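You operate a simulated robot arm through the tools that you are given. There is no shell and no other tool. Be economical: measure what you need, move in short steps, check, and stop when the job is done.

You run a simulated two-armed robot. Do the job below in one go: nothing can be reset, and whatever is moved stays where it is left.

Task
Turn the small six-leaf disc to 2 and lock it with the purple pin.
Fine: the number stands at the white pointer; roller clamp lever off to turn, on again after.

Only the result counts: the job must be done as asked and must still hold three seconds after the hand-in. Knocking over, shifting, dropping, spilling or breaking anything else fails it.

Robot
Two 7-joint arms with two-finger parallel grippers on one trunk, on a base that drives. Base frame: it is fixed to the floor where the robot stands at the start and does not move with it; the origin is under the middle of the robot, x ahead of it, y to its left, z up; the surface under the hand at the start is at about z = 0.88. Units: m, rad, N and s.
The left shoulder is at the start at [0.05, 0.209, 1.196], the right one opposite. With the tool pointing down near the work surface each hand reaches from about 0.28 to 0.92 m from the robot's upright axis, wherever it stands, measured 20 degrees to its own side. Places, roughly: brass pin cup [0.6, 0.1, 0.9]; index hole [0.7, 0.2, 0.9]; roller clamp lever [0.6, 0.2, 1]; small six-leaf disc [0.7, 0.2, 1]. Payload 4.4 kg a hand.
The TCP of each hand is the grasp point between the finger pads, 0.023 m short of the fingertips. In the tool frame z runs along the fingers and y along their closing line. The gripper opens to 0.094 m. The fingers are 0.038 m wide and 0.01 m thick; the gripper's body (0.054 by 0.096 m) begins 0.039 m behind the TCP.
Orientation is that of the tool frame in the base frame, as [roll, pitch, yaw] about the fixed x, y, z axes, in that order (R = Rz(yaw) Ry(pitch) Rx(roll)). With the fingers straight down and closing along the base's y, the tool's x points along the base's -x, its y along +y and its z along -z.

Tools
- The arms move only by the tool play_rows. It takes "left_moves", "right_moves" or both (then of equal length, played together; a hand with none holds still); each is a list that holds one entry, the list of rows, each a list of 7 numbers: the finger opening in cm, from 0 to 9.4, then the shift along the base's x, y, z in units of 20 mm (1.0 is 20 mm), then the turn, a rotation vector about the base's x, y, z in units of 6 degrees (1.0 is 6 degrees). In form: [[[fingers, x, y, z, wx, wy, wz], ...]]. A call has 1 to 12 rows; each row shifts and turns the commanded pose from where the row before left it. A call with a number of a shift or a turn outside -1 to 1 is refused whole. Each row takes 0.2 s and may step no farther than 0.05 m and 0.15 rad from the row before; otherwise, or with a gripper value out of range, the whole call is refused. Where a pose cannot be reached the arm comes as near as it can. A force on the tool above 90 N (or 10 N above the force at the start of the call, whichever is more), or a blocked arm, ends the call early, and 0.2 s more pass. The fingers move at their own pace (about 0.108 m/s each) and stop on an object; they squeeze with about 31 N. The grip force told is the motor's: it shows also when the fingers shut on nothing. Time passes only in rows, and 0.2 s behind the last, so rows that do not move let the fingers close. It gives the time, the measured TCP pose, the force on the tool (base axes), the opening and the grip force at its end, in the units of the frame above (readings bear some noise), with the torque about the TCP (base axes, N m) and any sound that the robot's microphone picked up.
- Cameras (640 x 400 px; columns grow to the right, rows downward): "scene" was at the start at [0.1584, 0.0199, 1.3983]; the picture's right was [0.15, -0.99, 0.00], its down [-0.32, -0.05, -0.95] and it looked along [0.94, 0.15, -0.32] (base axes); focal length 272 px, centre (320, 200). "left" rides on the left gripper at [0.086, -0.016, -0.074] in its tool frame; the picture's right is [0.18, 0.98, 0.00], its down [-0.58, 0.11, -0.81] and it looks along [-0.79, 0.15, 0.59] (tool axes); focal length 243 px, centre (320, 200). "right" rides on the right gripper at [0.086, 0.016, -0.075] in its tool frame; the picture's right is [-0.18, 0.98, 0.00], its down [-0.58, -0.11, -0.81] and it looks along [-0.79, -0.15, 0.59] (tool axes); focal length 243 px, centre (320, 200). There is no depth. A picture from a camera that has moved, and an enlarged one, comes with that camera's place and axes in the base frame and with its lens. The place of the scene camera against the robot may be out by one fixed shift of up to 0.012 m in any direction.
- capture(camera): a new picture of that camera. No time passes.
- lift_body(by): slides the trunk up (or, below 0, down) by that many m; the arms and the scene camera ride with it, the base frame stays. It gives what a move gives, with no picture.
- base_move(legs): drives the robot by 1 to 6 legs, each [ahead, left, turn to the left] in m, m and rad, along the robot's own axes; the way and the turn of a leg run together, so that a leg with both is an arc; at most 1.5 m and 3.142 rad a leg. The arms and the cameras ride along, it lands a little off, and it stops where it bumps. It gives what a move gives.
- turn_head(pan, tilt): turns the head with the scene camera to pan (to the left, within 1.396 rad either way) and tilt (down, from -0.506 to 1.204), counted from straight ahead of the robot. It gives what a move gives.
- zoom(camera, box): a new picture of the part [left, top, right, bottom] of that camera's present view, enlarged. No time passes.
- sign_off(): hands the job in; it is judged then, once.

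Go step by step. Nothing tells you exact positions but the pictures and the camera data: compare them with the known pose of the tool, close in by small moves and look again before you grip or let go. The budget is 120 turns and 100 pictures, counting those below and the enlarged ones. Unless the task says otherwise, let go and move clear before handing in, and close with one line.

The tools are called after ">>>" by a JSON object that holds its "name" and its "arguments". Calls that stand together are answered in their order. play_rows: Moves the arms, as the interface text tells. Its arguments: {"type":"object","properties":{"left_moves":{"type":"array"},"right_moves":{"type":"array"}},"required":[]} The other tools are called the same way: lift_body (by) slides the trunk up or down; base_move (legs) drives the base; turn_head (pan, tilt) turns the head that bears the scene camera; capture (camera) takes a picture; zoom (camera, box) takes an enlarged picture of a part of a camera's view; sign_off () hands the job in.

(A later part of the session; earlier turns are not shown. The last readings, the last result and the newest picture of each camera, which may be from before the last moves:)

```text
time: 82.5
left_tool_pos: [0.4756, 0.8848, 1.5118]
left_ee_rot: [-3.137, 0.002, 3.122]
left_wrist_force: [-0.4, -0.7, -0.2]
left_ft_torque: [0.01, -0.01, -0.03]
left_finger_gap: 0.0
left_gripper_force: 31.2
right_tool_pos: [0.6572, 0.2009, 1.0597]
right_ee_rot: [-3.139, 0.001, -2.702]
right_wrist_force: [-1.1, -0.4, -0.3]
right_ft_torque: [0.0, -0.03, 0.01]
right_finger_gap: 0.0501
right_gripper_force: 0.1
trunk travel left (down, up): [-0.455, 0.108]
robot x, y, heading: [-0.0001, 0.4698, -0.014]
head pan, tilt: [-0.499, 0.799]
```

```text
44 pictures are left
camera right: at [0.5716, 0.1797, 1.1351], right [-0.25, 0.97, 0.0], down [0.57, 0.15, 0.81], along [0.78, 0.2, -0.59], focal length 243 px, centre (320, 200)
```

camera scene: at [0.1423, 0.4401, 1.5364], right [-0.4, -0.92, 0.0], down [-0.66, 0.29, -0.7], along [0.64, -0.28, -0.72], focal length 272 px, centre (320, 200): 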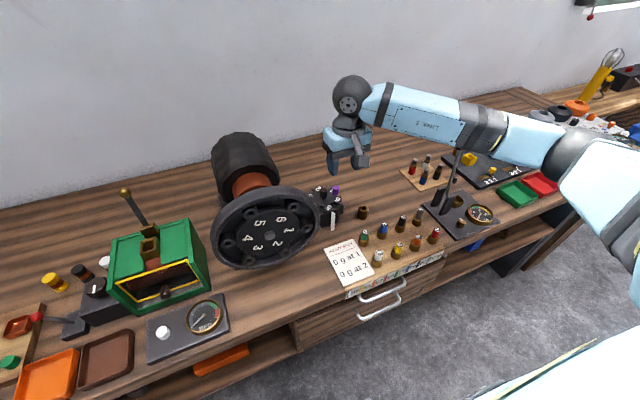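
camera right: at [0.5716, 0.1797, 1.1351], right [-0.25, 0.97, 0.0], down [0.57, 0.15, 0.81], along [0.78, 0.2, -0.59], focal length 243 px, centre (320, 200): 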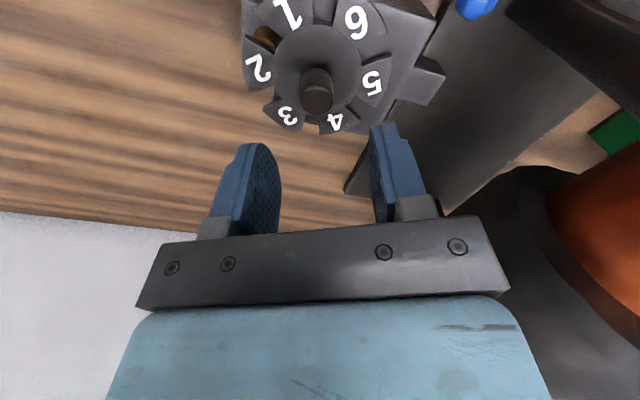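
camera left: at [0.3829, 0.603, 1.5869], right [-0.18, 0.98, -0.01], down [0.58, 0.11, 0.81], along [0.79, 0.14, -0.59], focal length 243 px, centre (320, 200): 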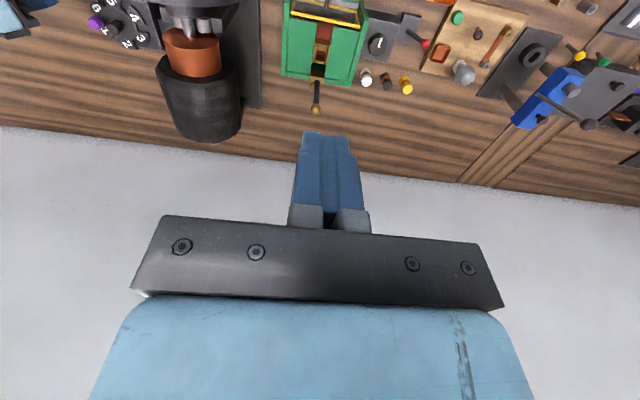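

The disc has turned on its own since I let go: the pointer is now between 6 and 1. I'll see whether it's still moving.

>>> {"name": "play_rows", "arguments": {"right_moves": [[[5, 0, 0, 0, 0, 0, 0], [5, 0, 0, 0, 0, 0, 0], [5, 0, 0, 0, 0, 0, 0], [5, 0, 0, 0, 0, 0, 0], [5, 0, 0, 0, 0, 0, 0]]]}}

>>> {"name": "capture", "arguments": {"camera": "right"}}

>>> {"name": "zoom", "arguments": {"camera": "scene", "box": [250, 150, 410, 250]}}

```text
time: 83.7
left_tool_pos: [0.4756, 0.8826, 1.513]
left_ee_rot: [-3.138, 0.003, 3.122]
left_wrist_force: [0.0, -0.8, 0.0]
left_ft_torque: [0.01, -0.01, 0.0]
left_finger_gap: 0.0
left_gripper_force: 31.1
right_tool_pos: [0.657, 0.2009, 1.0598]
right_ee_rot: [-3.139, 0.002, -2.702]
right_wrist_force: [-0.9, -0.4, 0.1]
right_ft_torque: [-0.02, 0.01, 0.01]
right_finger_gap: 0.05
right_gripper_force: 0.1
trunk travel left (down, up): [-0.455, 0.108]
robot x, y, heading: [0.0015, 0.469, -0.014]
head pan, tilt: [-0.499, 0.799]
```

```text
43 pictures are left
camera right: at [0.5715, 0.1794, 1.135], right [-0.25, 0.97, 0.0], down [0.57, 0.15, 0.81], along [0.78, 0.2, -0.59], focal length 243 px, centre (320, 200)
```

right: 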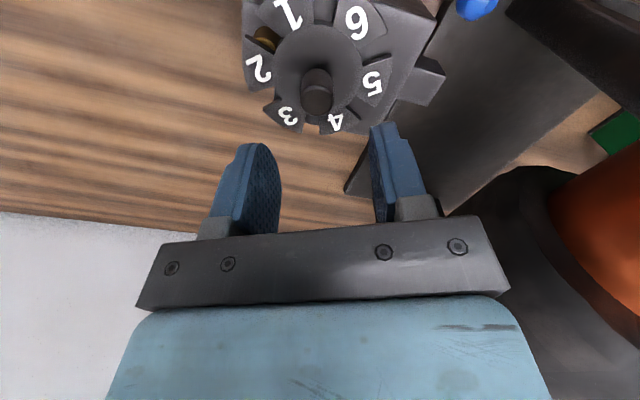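

```text
4.00 times, centred on (330, 200) of scene
camera zoom: at [0.1388, 0.4334, 1.5364], right [-0.49, -0.87, 0.0], down [-0.63, 0.35, -0.7], along [0.61, -0.34, -0.72], focal length 1088 px, centre (280, 200)
```

zoom: 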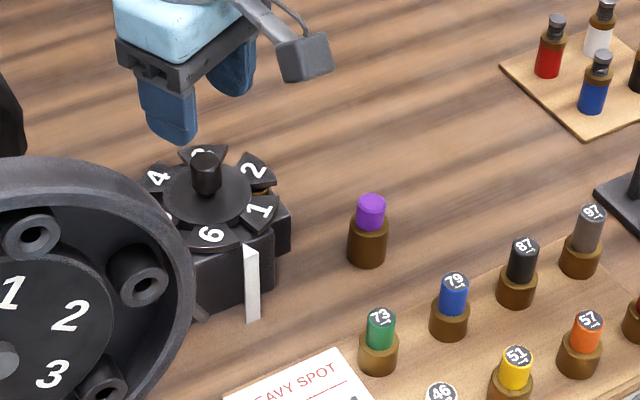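

The disc is at rest, but the big wheel shows a different orientation than before. My camera contact likely rolled its rotor. I'll look at it squarely.

>>> {"name": "turn_head", "arguments": {"pan": -0.1, "tilt": 0.8}}

>>> {"name": "capture", "arguments": {"camera": "scene"}}

>>> {"name": "zoom", "arguments": {"camera": "scene", "box": [270, 130, 430, 280]}}

```text
time: 84.5
left_tool_pos: [0.4748, 0.8829, 1.5119]
left_ee_rot: [-3.136, 0.002, 3.122]
left_wrist_force: [0.7, 0.4, -0.5]
left_ft_torque: [-0.04, 0.01, 0.02]
left_finger_gap: 0.0002
left_gripper_force: 30.7
right_tool_pos: [0.6572, 0.1998, 1.0595]
right_ee_rot: [-3.139, 0.003, -2.703]
right_wrist_force: [0.2, -0.6, -0.5]
right_ft_torque: [0.02, 0.0, -0.02]
right_finger_gap: 0.0499
right_gripper_force: 0.2
trunk travel left (down, up): [-0.455, 0.108]
robot x, y, heading: [0.0017, 0.4687, -0.012]
head pan, tilt: [-0.099, 0.799]
```

```text
41 pictures are left
camera scene: at [0.1486, 0.4638, 1.5364], right [-0.11, -0.99, 0.0], down [-0.71, 0.08, -0.7], along [0.69, -0.08, -0.72], focal length 272 px, centre (320, 200)
```

scene: 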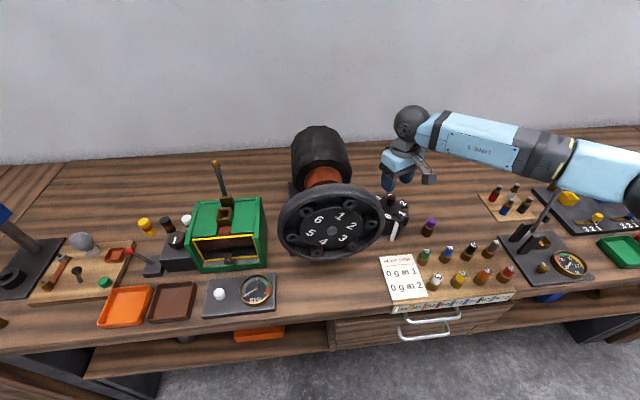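

```text
2.67 times, centred on (350, 205) of scene
camera zoom: at [0.1486, 0.4638, 1.5364], right [-0.11, -0.99, 0.0], down [-0.71, 0.08, -0.7], along [0.69, -0.08, -0.72], focal length 725 px, centre (240, 187)
```

zoom: 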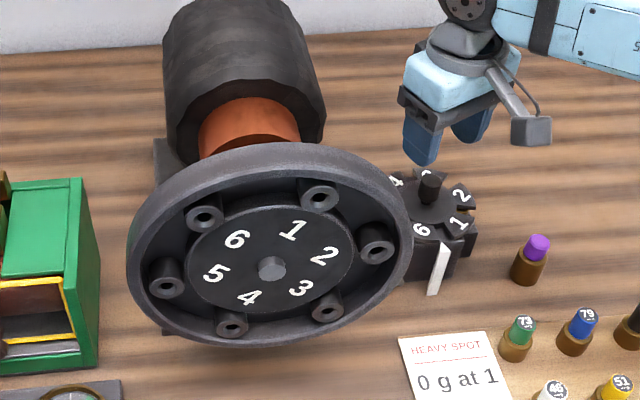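

The wheel turned by about as much as the disc (roughly 80°), so the two may be coupled; I'll watch for that while turning. The disc centre refines to (0.660, 0.1995), and 2 now stands at about 278° and needs to reach 180°. I'm gripping the knob at yaw 205°.

>>> {"name": "play_rows", "arguments": {"right_moves": [[[5, 0.13, 0, -0.8, 0, 0, 0], [5, 0, 0, -0.9, 0, 0, 0], [5, 0, 0, -0.9, 0, 0, 0], [5, 0, 0, -0.85, 0, 0, 0], [5, 0, 0, 0, 0, 0, 0], [0, 0, 0, 0, 0, 0, 0], [0, 0, 0, 0, 0, 0, 0], [0, 0, 0, 0, 0, 0, 0]]]}}

>>> {"name": "capture", "arguments": {"camera": "right"}}

```text
time: 86.3
left_tool_pos: [0.4753, 0.8815, 1.5117]
left_ee_rot: [-3.137, 0.001, 3.122]
left_wrist_force: [-0.4, -0.4, -0.4]
left_ft_torque: [-0.02, 0.01, -0.01]
left_finger_gap: 0.0002
left_gripper_force: 31.1
right_tool_pos: [0.6602, 0.1978, 0.9909]
right_ee_rot: [-3.139, 0.002, -2.706]
right_wrist_force: [5.9, -9.5, 1.0]
right_ft_torque: [-0.31, -0.09, 0.03]
right_finger_gap: 0.0224
right_gripper_force: 45.2
trunk travel left (down, up): [-0.455, 0.108]
robot x, y, heading: [-0.0019, 0.4676, -0.01]
head pan, tilt: [-0.099, 0.799]
```

```text
39 pictures are left
camera right: at [0.5744, 0.1782, 1.0656], right [-0.25, 0.97, 0.0], down [0.57, 0.15, 0.81], along [0.78, 0.2, -0.59], focal length 243 px, centre (320, 200)
```

right: 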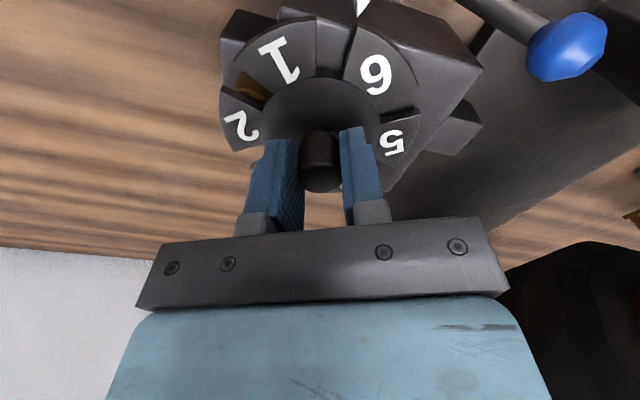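

I'm turning clockwise, 12 rows of 6°.

>>> {"name": "play_rows", "arguments": {"right_moves": [[[0, 0.03, -0.08, 0, 0, 0, -1], [0, 0, 0, 0, 0, 0, -1], [0, 0, 0, 0, 0, 0, -1], [0, 0, 0, 0, 0, 0, -1], [0, 0, 0, 0, 0, 0, -1], [0, 0, 0, 0, 0, 0, -1], [0, 0, 0, 0, 0, 0, -1], [0, 0, 0, 0, 0, 0, -1], [0, 0, 0, 0, 0, 0, -1], [0, 0, 0, 0, 0, 0, -1], [0, 0, 0, 0, 0, 0, -1], [0, 0, 0, 0, 0, 0, 0]]]}}

>>> {"name": "zoom", "arguments": {"camera": "scene", "box": [270, 130, 430, 280]}}

>>> {"name": "capture", "arguments": {"camera": "right"}}

```text
time: 88.9
left_tool_pos: [0.4739, 0.8831, 1.5123]
left_ee_rot: [-3.136, 0.003, 3.123]
left_wrist_force: [0.4, 0.2, -0.4]
left_ft_torque: [-0.03, -0.02, 0.01]
left_finger_gap: 0.0001
left_gripper_force: 31.4
right_tool_pos: [0.6612, 0.1987, 0.9902]
right_ee_rot: [-3.137, -0.001, 2.428]
right_wrist_force: [-14.2, 0.8, -16.6]
right_ft_torque: [0.47, 0.93, 0.02]
right_finger_gap: 0.0224
right_gripper_force: 45.4
trunk travel left (down, up): [-0.455, 0.108]
robot x, y, heading: [0.0041, 0.4673, -0.009]
head pan, tilt: [-0.099, 0.799]
```

```text
2.67 times, centred on (350, 205) of scene
camera zoom: at [0.1489, 0.4629, 1.5363], right [-0.11, -0.99, 0.0], down [-0.71, 0.08, -0.7], along [0.69, -0.08, -0.72], focal length 725 px, centre (240, 187)
```

zoom: 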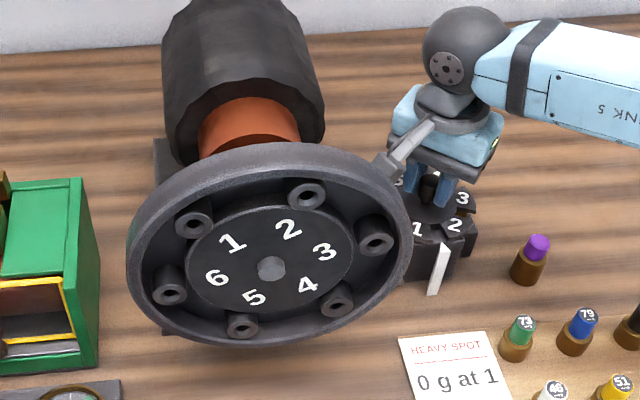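

```text
37 pictures are left
camera right: at [0.6052, 0.2686, 1.0659], right [0.78, 0.62, 0.0], down [0.37, -0.46, 0.81], along [0.5, -0.63, -0.59], focal length 243 px, centre (320, 200)
```

right: 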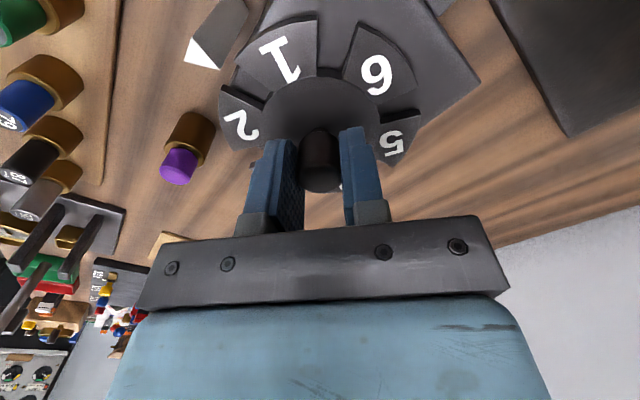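

The wheel turns together with the disc (they're coupled), so its motion is inherent to the job. About 32° more is needed. I'll open, rotate the hand back, regrip and finish.

>>> {"name": "play_rows", "arguments": {"right_moves": [[[5, 0, 0, 0, 0, 0, 0], [5, 0, 0, 0.1, 0, 0, 0], [5, 0, 0, 0, 0, 0, 1], [5, 0, 0, 0, 0, 0, 1], [5, 0, 0, 0, 0, 0, 1], [5, 0, 0, 0, 0, 0, 1], [5, 0, 0, 0, 0, 0, 1], [5, 0, 0, 0, 0, 0, 1], [5, 0, 0, 0, 0, 0, 1], [5, 0, 0, 0, 0, 0, 1], [5, 0, 0, 0, 0, 0, 1], [5, 0, 0, 0, 0, 0, 0]]]}}

>>> {"name": "capture", "arguments": {"camera": "right"}}

```text
time: 91.5
left_tool_pos: [0.4745, 0.8837, 1.512]
left_ee_rot: [-3.136, 0.0, 3.122]
left_wrist_force: [0.1, 0.3, 0.3]
left_ft_torque: [-0.02, 0.05, 0.02]
left_finger_gap: 0.0001
left_gripper_force: 30.9
right_tool_pos: [0.6614, 0.1976, 0.9937]
right_ee_rot: [-3.14, 0.003, -2.908]
right_wrist_force: [0.6, -0.2, 0.3]
right_ft_torque: [-0.04, 0.01, 0.0]
right_finger_gap: 0.0498
right_gripper_force: 0.0
trunk travel left (down, up): [-0.455, 0.108]
robot x, y, heading: [0.0056, 0.4671, -0.009]
head pan, tilt: [-0.099, 0.799]
```

```text
36 pictures are left
camera right: at [0.5723, 0.1957, 1.0686], right [-0.05, 1.0, 0.0], down [0.59, 0.03, 0.81], along [0.81, 0.04, -0.59], focal length 243 px, centre (320, 200)
```

right: 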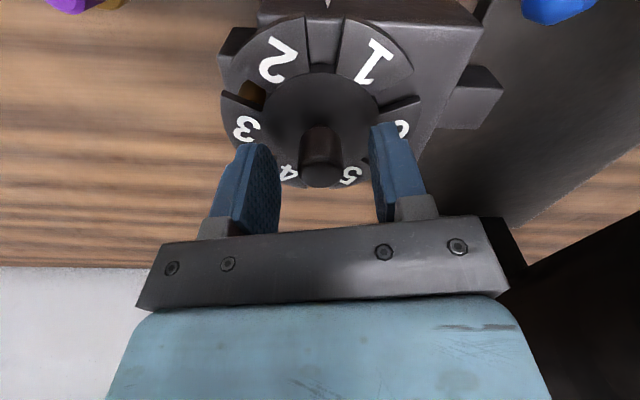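

2 is now at about 207°. I'm regripping and turning roughly another 28° clockwise.

>>> {"name": "play_rows", "arguments": {"right_moves": [[[0, 0, 0, 0, 0, 0, 0], [0, 0, 0, 0, 0, 0, 0], [0, 0, 0, 0, 0, 0, 0], [0, 0, 0, 0, 0, 0, -1], [0, 0, 0, 0, 0, 0, -1], [0, 0, 0, 0, 0, 0, -1], [0, 0, 0, 0, 0, 0, -1], [0, 0, 0, 0, 0, 0, -0.7], [0, 0, 0, 0, 0, 0, 0], [0, 0, 0, 0, 0, 0, 0]]]}}

>>> {"name": "zoom", "arguments": {"camera": "right", "box": [180, 0, 420, 150]}}

>>> {"name": "zoom", "arguments": {"camera": "scene", "box": [360, 170, 456, 250]}}

```text
time: 93.7
left_tool_pos: [0.4745, 0.8839, 1.513]
left_ee_rot: [-3.136, 0.002, 3.123]
left_wrist_force: [-0.2, -0.4, 0.4]
left_ft_torque: [-0.02, 0.02, 0.0]
left_finger_gap: 0.0
left_gripper_force: 31.1
right_tool_pos: [0.6616, 0.198, 0.9929]
right_ee_rot: [-3.139, 0.002, 2.88]
right_wrist_force: [-0.8, -1.3, -0.7]
right_ft_torque: [0.04, 0.31, -0.01]
right_finger_gap: 0.0223
right_gripper_force: 45.4
trunk travel left (down, up): [-0.455, 0.108]
robot x, y, heading: [0.0063, 0.4685, -0.009]
head pan, tilt: [-0.099, 0.799]
```

```text
2.67 times, centred on (300, 75) of right
camera zoom: at [0.5809, 0.238, 1.0686], right [0.43, 0.9, 0.0], down [0.53, -0.25, 0.81], along [0.73, -0.35, -0.59], focal length 647 px, centre (373, 533)
```

zoom: 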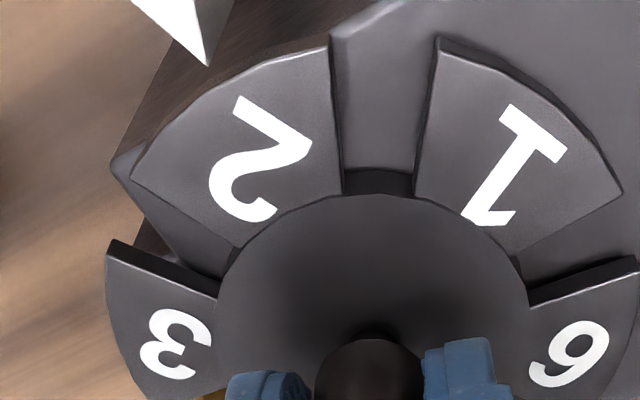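

```text
5.00 times, centred on (408, 210) of scene
camera zoom: at [0.1485, 0.4636, 1.5364], right [-0.11, -0.99, 0.0], down [-0.71, 0.08, -0.7], along [0.69, -0.08, -0.72], focal length 1360 px, centre (-120, 150)
```

zoom: 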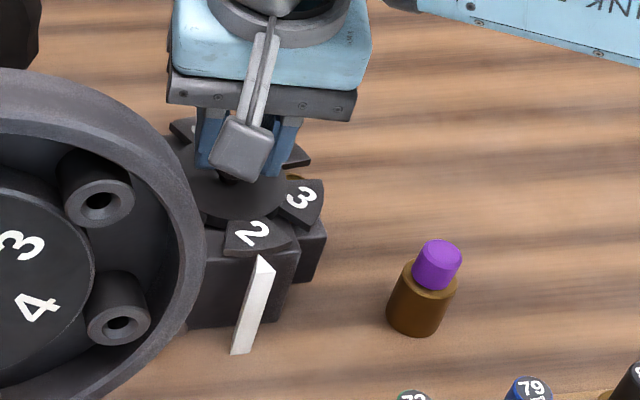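

Leaf 2's corners straddle the pointer symmetrically, at about 180°. I'll release, lift, and check the pin hole against the gap.

>>> {"name": "play_rows", "arguments": {"right_moves": [[[5, 0, 0, 0, 0, 0, 0], [5, 0, 0, 0, 0, 0, 0], [5, 0, 0, 0.5, 0, 0, 0], [5, 0, 0, 1, 0, 0, 0], [5, 0, 0, 1, 0, 0, 0], [5, 0, 0, 1, 0, 0, 0], [5, 0, -0.5, 1, 0, 0, 0], [5, 0, -0.5, 1, 0, 0, 0], [5, 0, 0, 0, 0, 0, 0]]]}}

>>> {"name": "zoom", "arguments": {"camera": "right", "box": [180, 0, 420, 150]}}

```text
time: 95.7
left_tool_pos: [0.4734, 0.883, 1.5115]
left_ee_rot: [-3.137, 0.003, 3.124]
left_wrist_force: [-0.2, -0.5, 0.2]
left_ft_torque: [0.02, -0.03, -0.01]
left_finger_gap: 0.0001
left_gripper_force: 30.8
right_tool_pos: [0.6626, 0.1788, 1.1039]
right_ee_rot: [-3.14, 0.0, 2.879]
right_wrist_force: [-0.2, -0.7, 0.1]
right_ft_torque: [0.03, 0.0, 0.03]
right_finger_gap: 0.0501
right_gripper_force: 0.1
trunk travel left (down, up): [-0.455, 0.108]
robot x, y, heading: [0.0013, 0.4695, -0.01]
head pan, tilt: [-0.099, 0.799]
```

```text
2.67 times, centred on (300, 75) of right
camera zoom: at [0.5811, 0.2184, 1.1789], right [0.43, 0.9, 0.0], down [0.53, -0.25, 0.81], along [0.73, -0.35, -0.59], focal length 647 px, centre (373, 533)
```

zoom: 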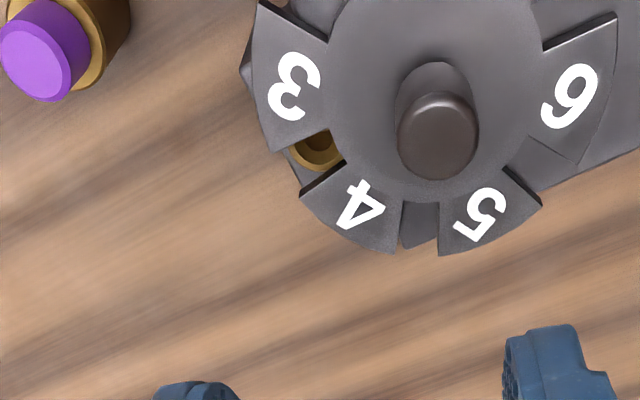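

The index hole is visible, centred in the 3|4 gap. Now for the lever back on: I'll set yaw π, lean 20° and open to 5 cm, above the ball so the fingers straddle it.

>>> {"name": "play_rows", "arguments": {"right_moves": [[[5, -0.8, 0, 0, 0, 0, 1], [5, -0.8, 0, 0, 0, 0, 1], [5, -0.8, 0, 0, 0, 0, 0.51], [5, -0.8, 0.4, 0, 1, 0, 0], [5, -0.78, 0.74, 0, 1, 0, 0], [5, 0, 1, -0.5, 1, 0, 0], [5, 0, 1, -0.5, 0.33, 0, 0], [5, 0, 1, -0.5, 0, 0, 0], [5, 0, 0, 0, 0, 0, 0]]]}}

>>> {"name": "capture", "arguments": {"camera": "right"}}

>>> {"name": "zoom", "arguments": {"camera": "scene", "box": [330, 130, 458, 230]}}

```text
time: 97.7
left_tool_pos: [0.4747, 0.883, 1.5115]
left_ee_rot: [-3.137, 0.002, 3.123]
left_wrist_force: [-0.1, -0.2, 0.4]
left_ft_torque: [0.0, -0.02, 0.02]
left_finger_gap: 0.0001
left_gripper_force: 31.2
right_tool_pos: [0.5825, 0.2621, 1.0727]
right_ee_rot: [2.795, 0.001, 3.141]
right_wrist_force: [-0.1, 0.0, -0.5]
right_ft_torque: [-0.01, 0.0, -0.02]
right_finger_gap: 0.0501
right_gripper_force: 0.0
trunk travel left (down, up): [-0.455, 0.108]
robot x, y, heading: [-0.0003, 0.4689, -0.007]
head pan, tilt: [-0.099, 0.799]
```

```text
32 pictures are left
camera right: at [0.4948, 0.2529, 1.1497], right [0.18, 0.92, 0.34], down [0.58, -0.38, 0.72], along [0.79, 0.06, -0.61], focal length 243 px, centre (320, 200)
```

right: 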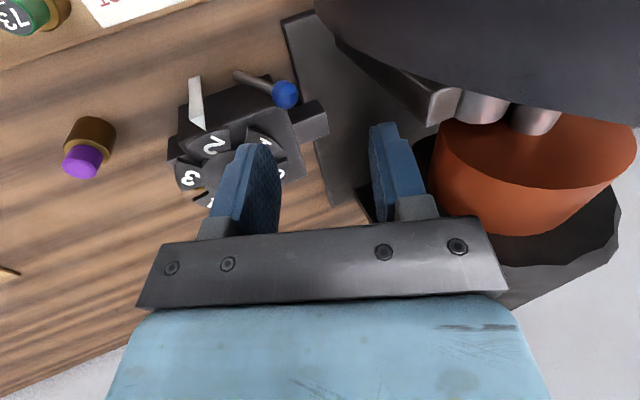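

```text
4.00 times, centred on (394, 180) of scene
camera zoom: at [0.1484, 0.4635, 1.5364], right [-0.11, -0.99, 0.0], down [-0.71, 0.08, -0.7], along [0.69, -0.08, -0.72], focal length 1088 px, centre (24, 280)
```

zoom: 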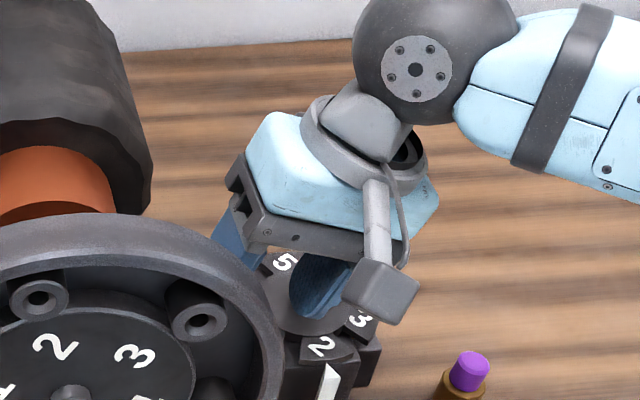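

Clear of the wheel rim, with the ball at (0.590, 0.271). I'm descending to straddle it.

>>> {"name": "play_rows", "arguments": {"right_moves": [[[5, 0, 0, -0.8, 0, 0, 0], [5, 0, 0, -0.8, 0, 0, 0], [5, 0, 0, -0.8, 0, 0, 0], [5, 0, 0, -0.8, 0, 0, 0], [5, 0, 0, -0.8, 0, 0, 0], [5, 0, 0, -0.8, 0, 0, 0], [5, 0, 0, 0, 0, 0, 0]]]}}

>>> {"name": "capture", "arguments": {"camera": "right"}}

```text
time: 99.3
left_tool_pos: [0.4747, 0.8823, 1.5111]
left_ee_rot: [-3.137, 0.001, 3.122]
left_wrist_force: [0.4, 0.4, 0.6]
left_ft_torque: [-0.02, -0.05, 0.0]
left_finger_gap: 0.0
left_gripper_force: 31.4
right_tool_pos: [0.5838, 0.2611, 0.977]
right_ee_rot: [2.794, 0.001, -3.14]
right_wrist_force: [0.4, 0.2, 0.1]
right_ft_torque: [0.0, 0.02, 0.03]
right_finger_gap: 0.05
right_gripper_force: 0.1
trunk travel left (down, up): [-0.455, 0.108]
robot x, y, heading: [0.0021, 0.4692, -0.013]
head pan, tilt: [-0.099, 0.799]
```

```text
30 pictures are left
camera right: at [0.4961, 0.252, 1.0535], right [0.18, 0.92, 0.33], down [0.58, -0.38, 0.72], along [0.79, 0.06, -0.61], focal length 243 px, centre (320, 200)
```

right: 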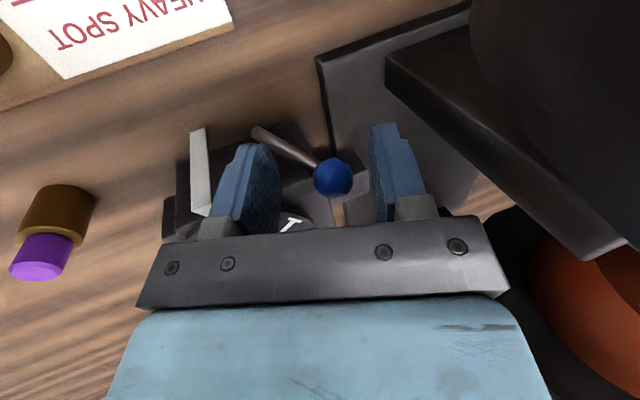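

The ball is between the fingers. I'll raise slightly, close loosely around it, and carry it in an arc back towards -y.

>>> {"name": "play_rows", "arguments": {"right_moves": [[[5, 0, 0, 0.3, 0, 0, 0], [2.6, 0, 0, 0, 0, 0, 0], [2.6, 0, 0, 0, 0, 0, 0], [2.6, 0, -0.5, 0.15, 0, 0, 0], [2.6, 0, -0.5, 0.1, 0, 0, 0], [2.6, 0, -0.5, 0, 0, 0, 0], [2.6, 0, -0.5, -0.1, 0, 0, 0], [2.6, 0, 0, 0, 0, 0, 0]]]}}

>>> {"name": "capture", "arguments": {"camera": "right"}}

```text
time: 101.1
left_tool_pos: [0.4736, 0.8837, 1.5117]
left_ee_rot: [-3.137, 0.001, 3.122]
left_wrist_force: [0.8, -0.2, 0.1]
left_ft_torque: [0.02, -0.02, -0.03]
left_finger_gap: 0.0001
left_gripper_force: 31.2
right_tool_pos: [0.5819, 0.2218, 0.9861]
right_ee_rot: [2.796, 0.0, 3.141]
right_wrist_force: [0.2, 0.1, -0.6]
right_ft_torque: [-0.02, 0.0, -0.03]
right_finger_gap: 0.0262
right_gripper_force: 0.3
trunk travel left (down, up): [-0.455, 0.108]
robot x, y, heading: [0.0014, 0.4677, -0.012]
head pan, tilt: [-0.099, 0.799]
```

```text
29 pictures are left
camera right: at [0.4942, 0.2127, 1.0627], right [0.18, 0.92, 0.33], down [0.58, -0.38, 0.72], along [0.79, 0.06, -0.61], focal length 243 px, centre (320, 200)
```

right: 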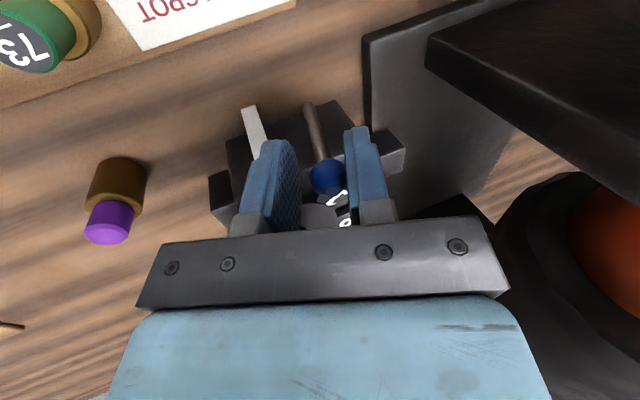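

>>> {"name": "play_rows", "arguments": {"right_moves": [[[2.6, 0, -0.5, -0.1, 0, 0, 0], [2.6, 0, -0.5, -0.15, 0, 0, 0], [2.6, 0, -0.2, -0.1, 0, 0, 0], [2.6, 0, 0, 0, 0, 0, 0]]]}}

>>> {"name": "capture", "arguments": {"camera": "right"}}

```text
time: 102.1
left_tool_pos: [0.4713, 0.8899, 1.5122]
left_ee_rot: [-3.132, 0.004, 3.124]
left_wrist_force: [-0.4, -0.5, 0.3]
left_ft_torque: [0.0, 0.03, -0.02]
left_finger_gap: 0.0
left_gripper_force: 30.9
right_tool_pos: [0.5816, 0.2047, 0.9841]
right_ee_rot: [2.792, 0.007, -3.139]
right_wrist_force: [5.4, 31.8, 24.7]
right_ft_torque: [0.54, -0.25, 0.36]
right_finger_gap: 0.0196
right_gripper_force: 0.0
trunk travel left (down, up): [-0.455, 0.108]
robot x, y, heading: [0.001, 0.4672, -0.009]
head pan, tilt: [-0.099, 0.799]
```

```text
28 pictures are left
camera right: at [0.4935, 0.1947, 1.0598], right [0.18, 0.92, 0.34], down [0.58, -0.38, 0.72], along [0.8, 0.07, -0.6], focal length 243 px, centre (320, 200)
```

right: 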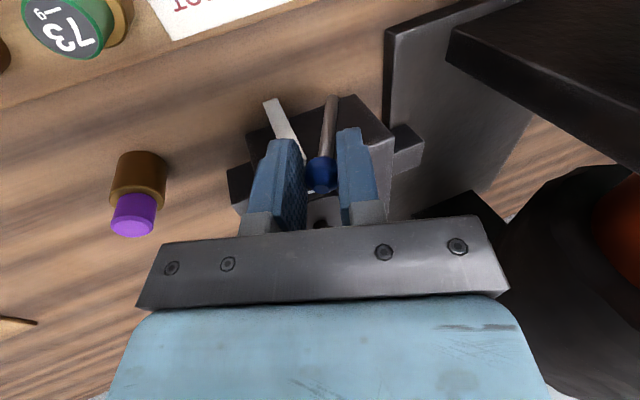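

The lever is back against its original stop with about 30 N behind it. I'll open and rise.

>>> {"name": "play_rows", "arguments": {"right_moves": [[[3.5, 0, 0.3, 0.2, 0, 0, 0], [4.5, 0, 0.1, 0.4, 0, 0, 0], [4.5, 0, 0, 1, 0, 0, 0], [4.5, 0, 0, 1, 0, 0, 0], [4.5, 0, 0, 1, 0, 0, 0], [4.5, 0, -0.5, 1, -1, 0, 0], [4.5, 0, -0.5, 0, -1, 0, 0], [4.5, 0, -0.5, 0, -1, 0, 0], [4.5, 0, 0, 0, -0.33, 0, 0], [4.5, 0, 0, 0, 0, 0, 0]]]}}

>>> {"name": "capture", "arguments": {"camera": "right"}}

>>> {"name": "zoom", "arguments": {"camera": "right", "box": [240, 0, 480, 150]}}

```text
time: 104.3
left_tool_pos: [0.4754, 0.8831, 1.5114]
left_ee_rot: [-3.136, 0.003, 3.121]
left_wrist_force: [0.0, -0.5, 0.5]
left_ft_torque: [0.01, -0.01, -0.02]
left_finger_gap: 0.0
left_gripper_force: 30.8
right_tool_pos: [0.5821, 0.1751, 1.072]
right_ee_rot: [-3.139, 0.001, -3.141]
right_wrist_force: [0.4, -0.3, -1.3]
right_ft_torque: [0.01, -0.01, -0.04]
right_finger_gap: 0.0451
right_gripper_force: 0.1
trunk travel left (down, up): [-0.455, 0.108]
robot x, y, heading: [0.0014, 0.4707, -0.013]
head pan, tilt: [-0.099, 0.799]
```

```text
27 pictures are left
camera right: at [0.4951, 0.1924, 1.1465], right [0.18, 0.98, 0.0], down [0.58, -0.11, 0.81], along [0.79, -0.15, -0.59], focal length 243 px, centre (320, 200)
```

right: 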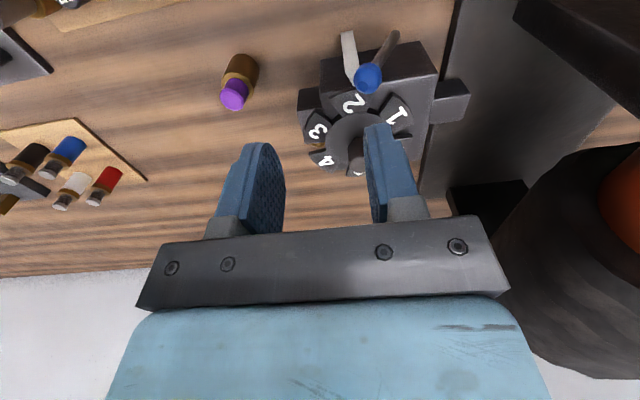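

```text
2.67 times, centred on (360, 75) of right
camera zoom: at [0.4951, 0.1924, 1.1465], right [0.18, 0.98, 0.0], down [0.58, -0.11, 0.81], along [0.79, -0.15, -0.59], focal length 647 px, centre (213, 533)
```

zoom: 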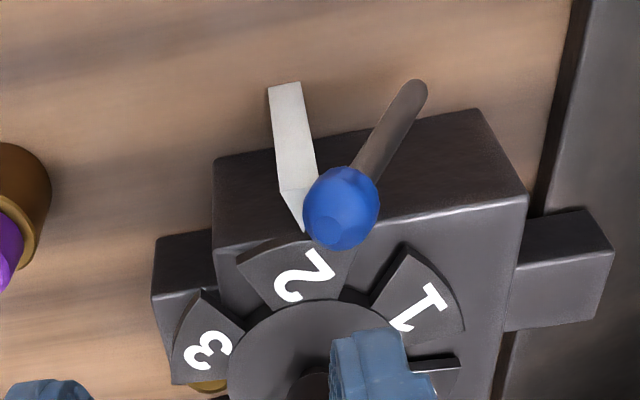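

The lever is on and 2 is at the pointer. Next I'll fetch the purple pin: rotate to yaw 90° over the cup.

>>> {"name": "play_rows", "arguments": {"right_moves": [[[5, 0.1, -0.35, 0, 0, 0, -1], [5, 0.1, -0.35, 0, 0, 0, -1], [5, 0.1, -0.35, 0, 0, 0, -1], [5, 0.1, -0.35, 0, 0, 0, -1], [5, 0.1, -0.35, 0, 0, 0, -1], [5, 0.1, -0.35, 0, 0, 0, -1], [5, 0.1, -0.35, 0, 0, 0, -1], [5, 0.1, -0.35, 0, 0, 0, -1], [5, 0.1, -0.35, 0, 0, 0, -1], [5, 0.1, -0.35, 0, 0, 0, -1], [5, 0.1, -0.35, 0, 0, 0, -1], [5, 0.1, -0.35, 0, 0, 0, -1]]]}}

>>> {"name": "play_rows", "arguments": {"right_moves": [[[5, 0, 0, 0, 0, 0, -1], [5, 0, 0, 0, 0, 0, -1], [5, 0, 0, 0, 0, 0, -1], [5, 0, 0, -1, 0, 0, 0], [5, 0, 0, -1, 0, 0, 0], [5, 0, 0, -1, 0, 0, 0], [5, 0, 0, -0.5, 0, 0, 0], [5, 0, 0, 0, 0, 0, 0]]]}}

>>> {"name": "capture", "arguments": {"camera": "right"}}

```text
time: 106.9
left_tool_pos: [0.4741, 0.8841, 1.5124]
left_ee_rot: [-3.136, 0.003, 3.121]
left_wrist_force: [-0.4, -0.6, 0.3]
left_ft_torque: [-0.01, 0.01, 0.0]
left_finger_gap: 0.0
left_gripper_force: 30.6
right_tool_pos: [0.6059, 0.0919, 1.0718]
right_ee_rot: [-3.139, 0.002, 1.883]
right_wrist_force: [-0.9, -0.1, 0.0]
right_ft_torque: [0.0, -0.02, -0.02]
right_finger_gap: 0.0502
right_gripper_force: 0.1
trunk travel left (down, up): [-0.455, 0.108]
robot x, y, heading: [-0.0001, 0.4667, -0.008]
head pan, tilt: [-0.099, 0.799]
```

```text
time: 108.7
left_tool_pos: [0.4743, 0.8835, 1.5116]
left_ee_rot: [-3.138, 0.002, 3.123]
left_wrist_force: [0.1, -0.1, -0.3]
left_ft_torque: [0.01, 0.01, 0.02]
left_finger_gap: 0.0
left_gripper_force: 31.2
right_tool_pos: [0.606, 0.0917, 1.0014]
right_ee_rot: [-3.138, 0.002, 1.571]
right_wrist_force: [-0.3, -0.6, -1.1]
right_ft_torque: [0.0, -0.02, 0.02]
right_finger_gap: 0.05
right_gripper_force: 0.0
trunk travel left (down, up): [-0.455, 0.108]
robot x, y, heading: [0.0019, 0.4676, -0.005]
head pan, tilt: [-0.099, 0.799]
```

```text
25 pictures are left
camera right: at [0.6213, 0.1791, 1.0767], right [0.98, -0.18, 0.0], down [-0.11, -0.58, 0.81], along [-0.15, -0.79, -0.59], focal length 243 px, centre (320, 200)
```

right: 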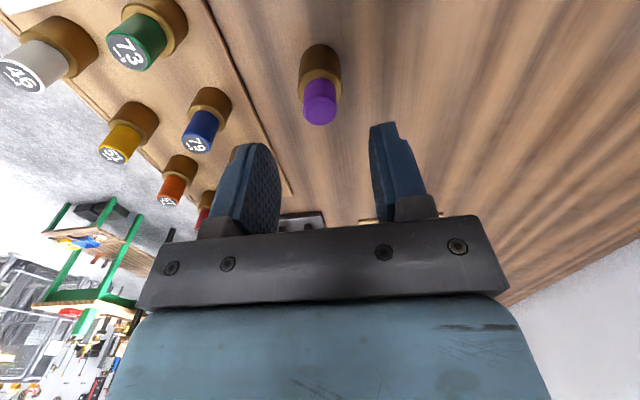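

>>> {"name": "play_rows", "arguments": {"right_moves": [[[5, 0, 0, -0.9, 0, 0, 0], [5, 0, 0, -0.9, 0, 0, 0], [5, 0, 0, -0.95, 0, 0, 0], [5, 0, 0, 0, 0, 0, 0], [0, 0, 0, 0, 0, 0, 0], [0, 0, 0, 0, 0, 0, 0], [0, 0, 0, 0, 0, 0, 0], [0, 0, 0, 0.4, 0, 0, 0], [0, 0, 0, 0.8, 0, 0, 0], [0, 0, 0, 1, 0, 0, 0], [0, 0, 0, 1, 0, 0, 0], [0, 0, 0, 1, 0, 0, 0]]]}}

>>> {"name": "capture", "arguments": {"camera": "right"}}

```text
time: 111.3
left_tool_pos: [0.4749, 0.8841, 1.5118]
left_ee_rot: [-3.137, 0.002, 3.122]
left_wrist_force: [0.3, 0.0, 0.8]
left_ft_torque: [0.03, 0.0, 0.01]
left_finger_gap: 0.0
left_gripper_force: 31.1
right_tool_pos: [0.6041, 0.0923, 1.0312]
right_ee_rot: [-3.139, 0.002, 1.573]
right_wrist_force: [-0.7, 0.2, -0.2]
right_ft_torque: [0.03, 0.01, 0.03]
right_finger_gap: 0.0205
right_gripper_force: 30.8
trunk travel left (down, up): [-0.455, 0.108]
robot x, y, heading: [0.0023, 0.4695, -0.009]
head pan, tilt: [-0.099, 0.799]
```

```text
24 pictures are left
camera right: at [0.6199, 0.1805, 1.1065], right [0.98, -0.18, 0.0], down [-0.11, -0.58, 0.81], along [-0.15, -0.79, -0.59], focal length 243 px, centre (320, 200)
```

right: 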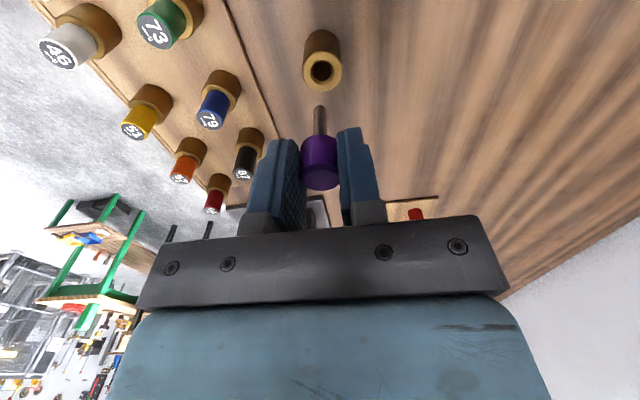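

The pin is in hand and the cup is undisturbed. I'm moving above the index hole at (0.661, 0.159).

>>> {"name": "play_rows", "arguments": {"right_moves": [[[0, 0, 0, 1, 0, 0, 0], [0, 0.2, 0.3, 0.4, 0, 0, 0], [0, 0.65, 0.75, 0, 0, 0, 0], [0, 0.65, 0.75, 0, 0, 0, 0], [0, 0.65, 0.75, 0, 0, 0, 0], [0, 0.65, 0.8, 0, 0, 0, 0], [0, 0, 0, -0.7, 0, 0, 0], [0, 0, 0, -0.5, 0, 0, 0], [0, 0, 0, 0, 0, 0, 0]]]}}

>>> {"name": "zoom", "arguments": {"camera": "right", "box": [240, 30, 400, 130]}}

>>> {"name": "zoom", "arguments": {"camera": "scene", "box": [370, 170, 434, 220]}}

```text
time: 113.3
left_tool_pos: [0.4749, 0.8837, 1.5118]
left_ee_rot: [-3.137, 0.003, 3.123]
left_wrist_force: [-0.2, 1.5, -0.4]
left_ft_torque: [-0.01, 0.02, 0.0]
left_finger_gap: 0.0002
left_gripper_force: 31.0
right_tool_pos: [0.6626, 0.1593, 1.0334]
right_ee_rot: [-3.139, 0.001, 1.571]
right_wrist_force: [-0.8, -0.1, -1.4]
right_ft_torque: [-0.01, -0.01, -0.01]
right_finger_gap: 0.0204
right_gripper_force: 31.5
trunk travel left (down, up): [-0.455, 0.108]
robot x, y, heading: [0.001, 0.467, -0.007]
head pan, tilt: [-0.099, 0.799]
```

```text
4.00 times, centred on (320, 80) of right
camera zoom: at [0.678, 0.2463, 1.1085], right [0.98, -0.18, 0.0], down [-0.11, -0.58, 0.81], along [-0.15, -0.79, -0.59], focal length 970 px, centre (320, 680)
```

zoom: 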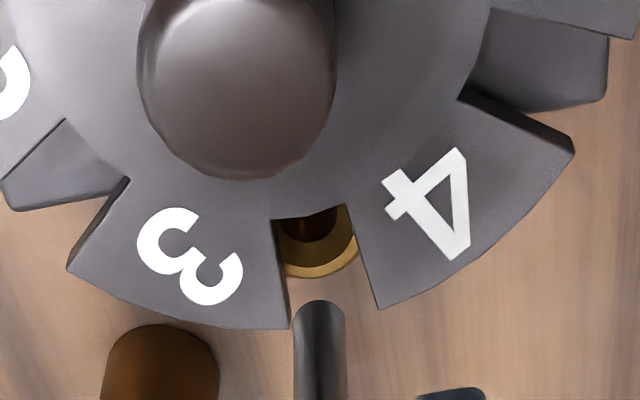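

```text
8.00 times, centred on (402, 195) of scene
camera zoom: at [0.1487, 0.4642, 1.5364], right [-0.11, -0.99, 0.0], down [-0.71, 0.08, -0.7], along [0.69, -0.08, -0.72], focal length 2175 px, centre (-336, 240)
```

zoom: 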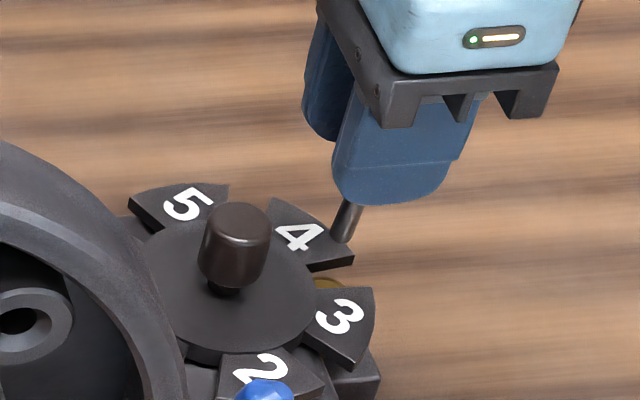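

The shank tip is above the leaves; the hole is about 2 mm towards -x. I'll shift and lower the tip into the gap, then check.

>>> {"name": "play_rows", "arguments": {"right_moves": [[[0, -0.09, 0.04, 0, 0, 0, 0], [0, 0, 0, -0.4, 0, 0, 0], [0, 0, 0, 0, 0, 0, 0]]]}}

>>> {"name": "zoom", "arguments": {"camera": "right", "box": [260, 50, 380, 125]}}

```text
time: 114.1
left_tool_pos: [0.4734, 0.8842, 1.5118]
left_ee_rot: [-3.136, 0.002, 3.121]
left_wrist_force: [0.0, 0.0, -0.2]
left_ft_torque: [-0.01, 0.04, 0.05]
left_finger_gap: 0.0001
left_gripper_force: 31.2
right_tool_pos: [0.661, 0.159, 1.0264]
right_ee_rot: [-3.14, 0.002, 1.571]
right_wrist_force: [0.3, 0.2, -0.1]
right_ft_torque: [0.01, 0.0, -0.01]
right_finger_gap: 0.0204
right_gripper_force: 30.7
trunk travel left (down, up): [-0.455, 0.108]
robot x, y, heading: [0.0015, 0.4669, -0.009]
head pan, tilt: [-0.099, 0.799]
```

```text
5.33 times, centred on (320, 88) of right
camera zoom: at [0.6762, 0.2471, 1.101], right [0.98, -0.18, 0.0], down [-0.11, -0.58, 0.81], along [-0.15, -0.79, -0.59], focal length 1294 px, centre (320, 800)
```

zoom: 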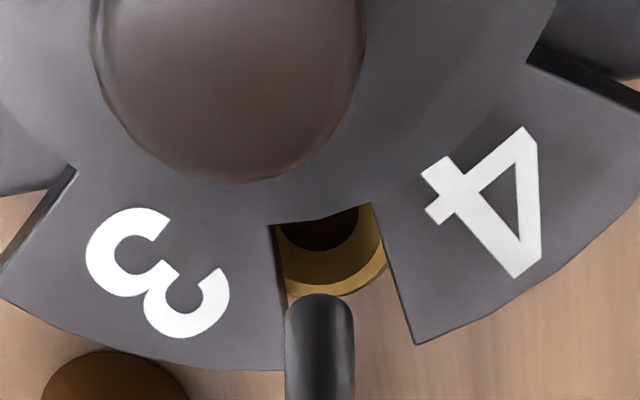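

It's now aligned in column with the hole. I'm lowering more.

>>> {"name": "play_rows", "arguments": {"right_moves": [[[0, 0, 0, -0.4, 0, 0, 0], [0, 0, 0, -0.4, 0, 0, 0], [0, 0, 0, 0, 0, 0, 0]]]}}

>>> {"name": "zoom", "arguments": {"camera": "right", "box": [260, 50, 380, 125]}}

```text
time: 114.9
left_tool_pos: [0.4748, 0.8831, 1.5131]
left_ee_rot: [-3.136, 0.001, 3.123]
left_wrist_force: [-0.6, -0.1, 0.9]
left_ft_torque: [0.02, 0.0, -0.01]
left_finger_gap: 0.0
left_gripper_force: 31.6
right_tool_pos: [0.6611, 0.1595, 1.009]
right_ee_rot: [-3.141, 0.002, 1.572]
right_wrist_force: [0.6, 0.2, -0.3]
right_ft_torque: [-0.02, 0.03, 0.01]
right_finger_gap: 0.0204
right_gripper_force: 30.3
trunk travel left (down, up): [-0.455, 0.108]
robot x, y, heading: [0.004, 0.4685, -0.013]
head pan, tilt: [-0.099, 0.799]
```

```text
5.33 times, centred on (320, 88) of right
camera zoom: at [0.6754, 0.2474, 1.085], right [0.98, -0.18, 0.0], down [-0.11, -0.58, 0.81], along [-0.15, -0.79, -0.59], focal length 1294 px, centre (320, 800)
```

zoom: 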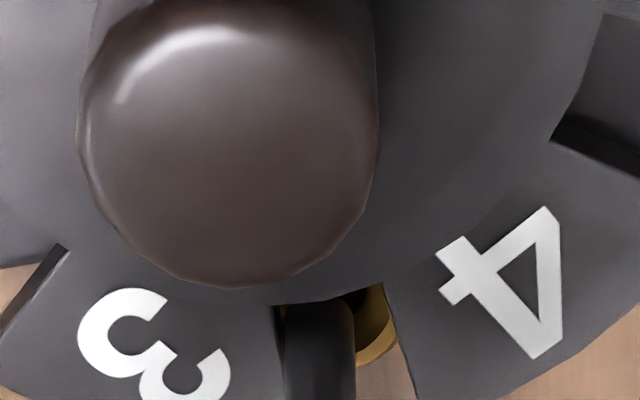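

>>> {"name": "play_rows", "arguments": {"right_moves": [[[0, 0.03, 0, -0.2, 0, 0, 0], [0, 0, 0, -0.3, 0, 0, 0], [0, 0, 0, 0, 0, 0, 0]]]}}

>>> {"name": "zoom", "arguments": {"camera": "right", "box": [260, 70, 380, 145]}}

>>> {"name": "zoom", "arguments": {"camera": "scene", "box": [370, 170, 434, 220]}}

```text
time: 115.7
left_tool_pos: [0.4746, 0.8845, 1.5117]
left_ee_rot: [-3.138, 0.003, 3.123]
left_wrist_force: [0.5, -0.1, -0.3]
left_ft_torque: [-0.03, -0.03, 0.02]
left_finger_gap: 0.0
left_gripper_force: 30.8
right_tool_pos: [0.6605, 0.1587, 1.0015]
right_ee_rot: [-3.138, 0.002, 1.57]
right_wrist_force: [0.4, -0.6, -0.6]
right_ft_torque: [0.0, 0.03, 0.0]
right_finger_gap: 0.0205
right_gripper_force: 31.1
trunk travel left (down, up): [-0.455, 0.108]
robot x, y, heading: [0.0053, 0.4679, -0.013]
head pan, tilt: [-0.099, 0.799]
```

```text
5.33 times, centred on (320, 108) of right
camera zoom: at [0.6758, 0.2472, 1.0754], right [0.98, -0.18, 0.0], down [-0.11, -0.58, 0.81], along [-0.15, -0.79, -0.59], focal length 1294 px, centre (320, 693)
```

zoom: 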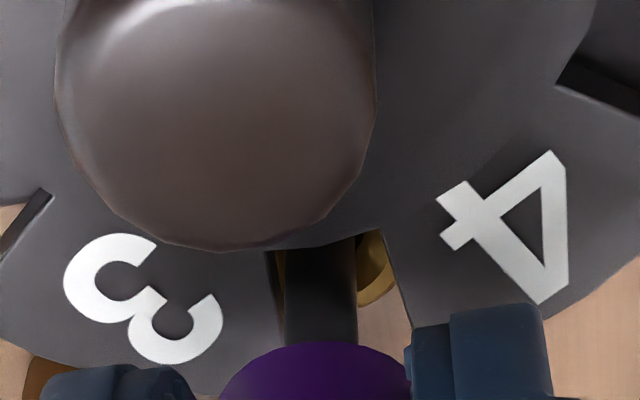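

```text
8.00 times, centred on (402, 195) of scene
camera zoom: at [0.1486, 0.4639, 1.5364], right [-0.11, -0.99, 0.0], down [-0.71, 0.08, -0.7], along [0.69, -0.08, -0.72], focal length 2175 px, centre (-336, 240)
```

zoom: 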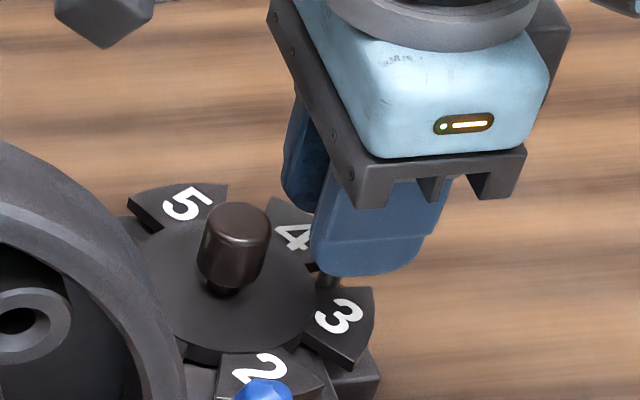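

No force and it looks centred in the bushing. I'm continuing down.

>>> {"name": "play_rows", "arguments": {"right_moves": [[[0, 0.02, 0, -0.25, 0, 0, 0], [0, 0, 0, -0.25, 0, 0, 0], [0, 0, 0, 0, 0, 0, 0]]]}}

```text
time: 116.5
left_tool_pos: [0.4745, 0.8842, 1.5123]
left_ee_rot: [-3.137, 0.001, 3.123]
left_wrist_force: [0.1, 0.5, 0.0]
left_ft_torque: [0.03, 0.03, 0.04]
left_finger_gap: 0.0
left_gripper_force: 30.9
right_tool_pos: [0.6623, 0.1586, 0.9893]
right_ee_rot: [-3.14, 0.002, 1.572]
right_wrist_force: [-0.9, 0.1, -0.4]
right_ft_torque: [0.01, 0.02, 0.02]
right_finger_gap: 0.0204
right_gripper_force: 31.1
trunk travel left (down, up): [-0.455, 0.108]
robot x, y, heading: [0.0023, 0.4675, -0.009]
head pan, tilt: [-0.099, 0.799]
```

>>> {"name": "play_rows", "arguments": {"right_moves": [[[0, 0, 0, -0.15, 0, 0, 0], [0, 0, 0, -0.1, 0, 0, 0], [0, 0, 0, 0, 0, 0, 0]]]}}

>>> {"name": "zoom", "arguments": {"camera": "scene", "box": [370, 170, 434, 220]}}

>>> {"name": "zoom", "arguments": {"camera": "right", "box": [240, 90, 400, 190]}}

```text
time: 117.3
left_tool_pos: [0.473, 0.8837, 1.5122]
left_ee_rot: [-3.136, 0.005, 3.122]
left_wrist_force: [0.1, -0.8, -0.1]
left_ft_torque: [-0.01, -0.02, 0.01]
left_finger_gap: 0.0001
left_gripper_force: 30.7
right_tool_pos: [0.6617, 0.159, 0.9873]
right_ee_rot: [3.14, 0.001, 1.57]
right_wrist_force: [1.0, -3.2, 9.3]
right_ft_torque: [-0.22, -0.07, -0.02]
right_finger_gap: 0.0204
right_gripper_force: 30.8
trunk travel left (down, up): [-0.455, 0.108]
robot x, y, heading: [0.0031, 0.4678, -0.009]
head pan, tilt: [-0.099, 0.799]
```

```text
8.00 times, centred on (402, 195) of scene
camera zoom: at [0.1472, 0.464, 1.5367], right [-0.11, -0.99, 0.0], down [-0.71, 0.08, -0.7], along [0.69, -0.08, -0.72], focal length 2175 px, centre (-336, 240)
```

zoom: 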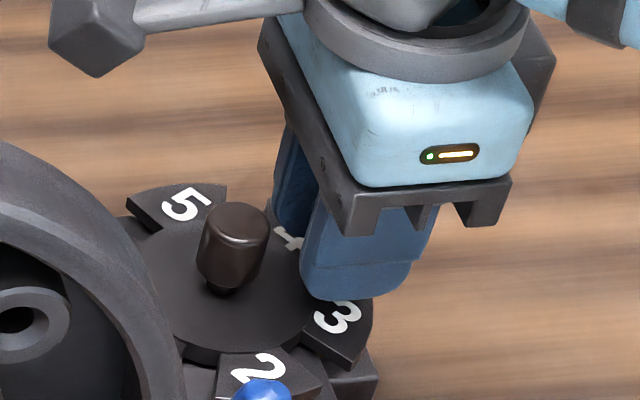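

```text
4.00 times, centred on (320, 140) of right
camera zoom: at [0.6765, 0.2472, 1.0622], right [0.98, -0.18, 0.0], down [-0.11, -0.58, 0.81], along [-0.15, -0.79, -0.59], focal length 970 px, centre (320, 440)
```

zoom: 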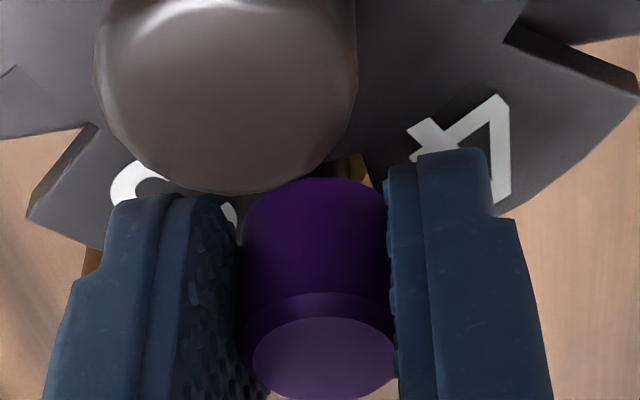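

About 9 N of upward reaction at z 0.987, which matches the original seated height. I'll release and lift.

>>> {"name": "play_rows", "arguments": {"right_moves": [[[3.5, 0, 0, 0, 0, 0, 0], [4.5, 0, 0, 0, 0, 0, 0], [4.5, 0, 0, 0, 0, 0, 0], [4.5, 0, 0, 0.5, 0, 0, 0], [4.5, 0, 0, 1, 0, 0, 0], [4.5, 0, 0, 1, 0, 0, 0], [4.5, 0, 0, 1, 0, 0, 0], [4.5, 0, -0.5, 1, 0, 0, 0], [4.5, 0, 0, 1, 0, 0, 0], [4.5, 0, 0, 0, 0, 0, 0]]]}}

>>> {"name": "capture", "arguments": {"camera": "right"}}

>>> {"name": "zoom", "arguments": {"camera": "scene", "box": [370, 170, 434, 220]}}

```text
time: 119.5
left_tool_pos: [0.4741, 0.8834, 1.5124]
left_ee_rot: [-3.135, 0.001, 3.123]
left_wrist_force: [0.1, -0.6, 0.1]
left_ft_torque: [0.01, 0.01, -0.01]
left_finger_gap: 0.0
left_gripper_force: 30.9
right_tool_pos: [0.6616, 0.1483, 1.0968]
right_ee_rot: [-3.139, 0.002, 1.572]
right_wrist_force: [0.3, -1.0, 0.7]
right_ft_torque: [-0.02, -0.04, 0.0]
right_finger_gap: 0.0449
right_gripper_force: 0.0
trunk travel left (down, up): [-0.455, 0.108]
robot x, y, heading: [0.0051, 0.4678, -0.01]
head pan, tilt: [-0.099, 0.799]
```

```text
15 pictures are left
camera right: at [0.6766, 0.2363, 1.1711], right [0.98, -0.18, 0.0], down [-0.11, -0.58, 0.81], along [-0.15, -0.79, -0.59], focal length 243 px, centre (320, 200)
```

right: 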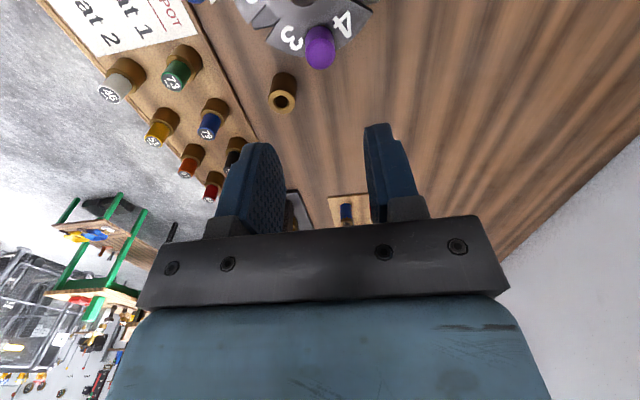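

```text
8.00 times, centred on (402, 195) of scene
camera zoom: at [0.1487, 0.4639, 1.5364], right [-0.11, -0.99, 0.0], down [-0.71, 0.08, -0.7], along [0.69, -0.08, -0.72], focal length 2175 px, centre (-336, 240)
```

zoom: 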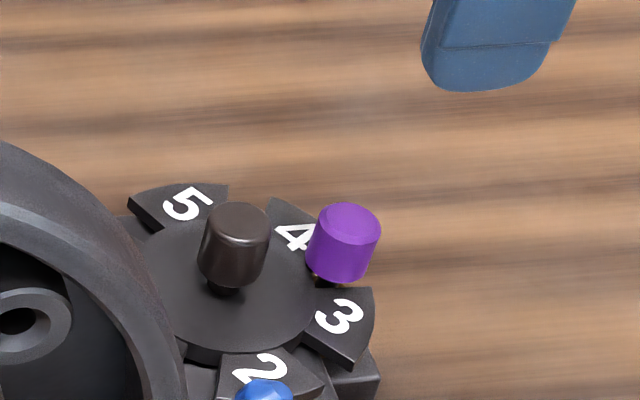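

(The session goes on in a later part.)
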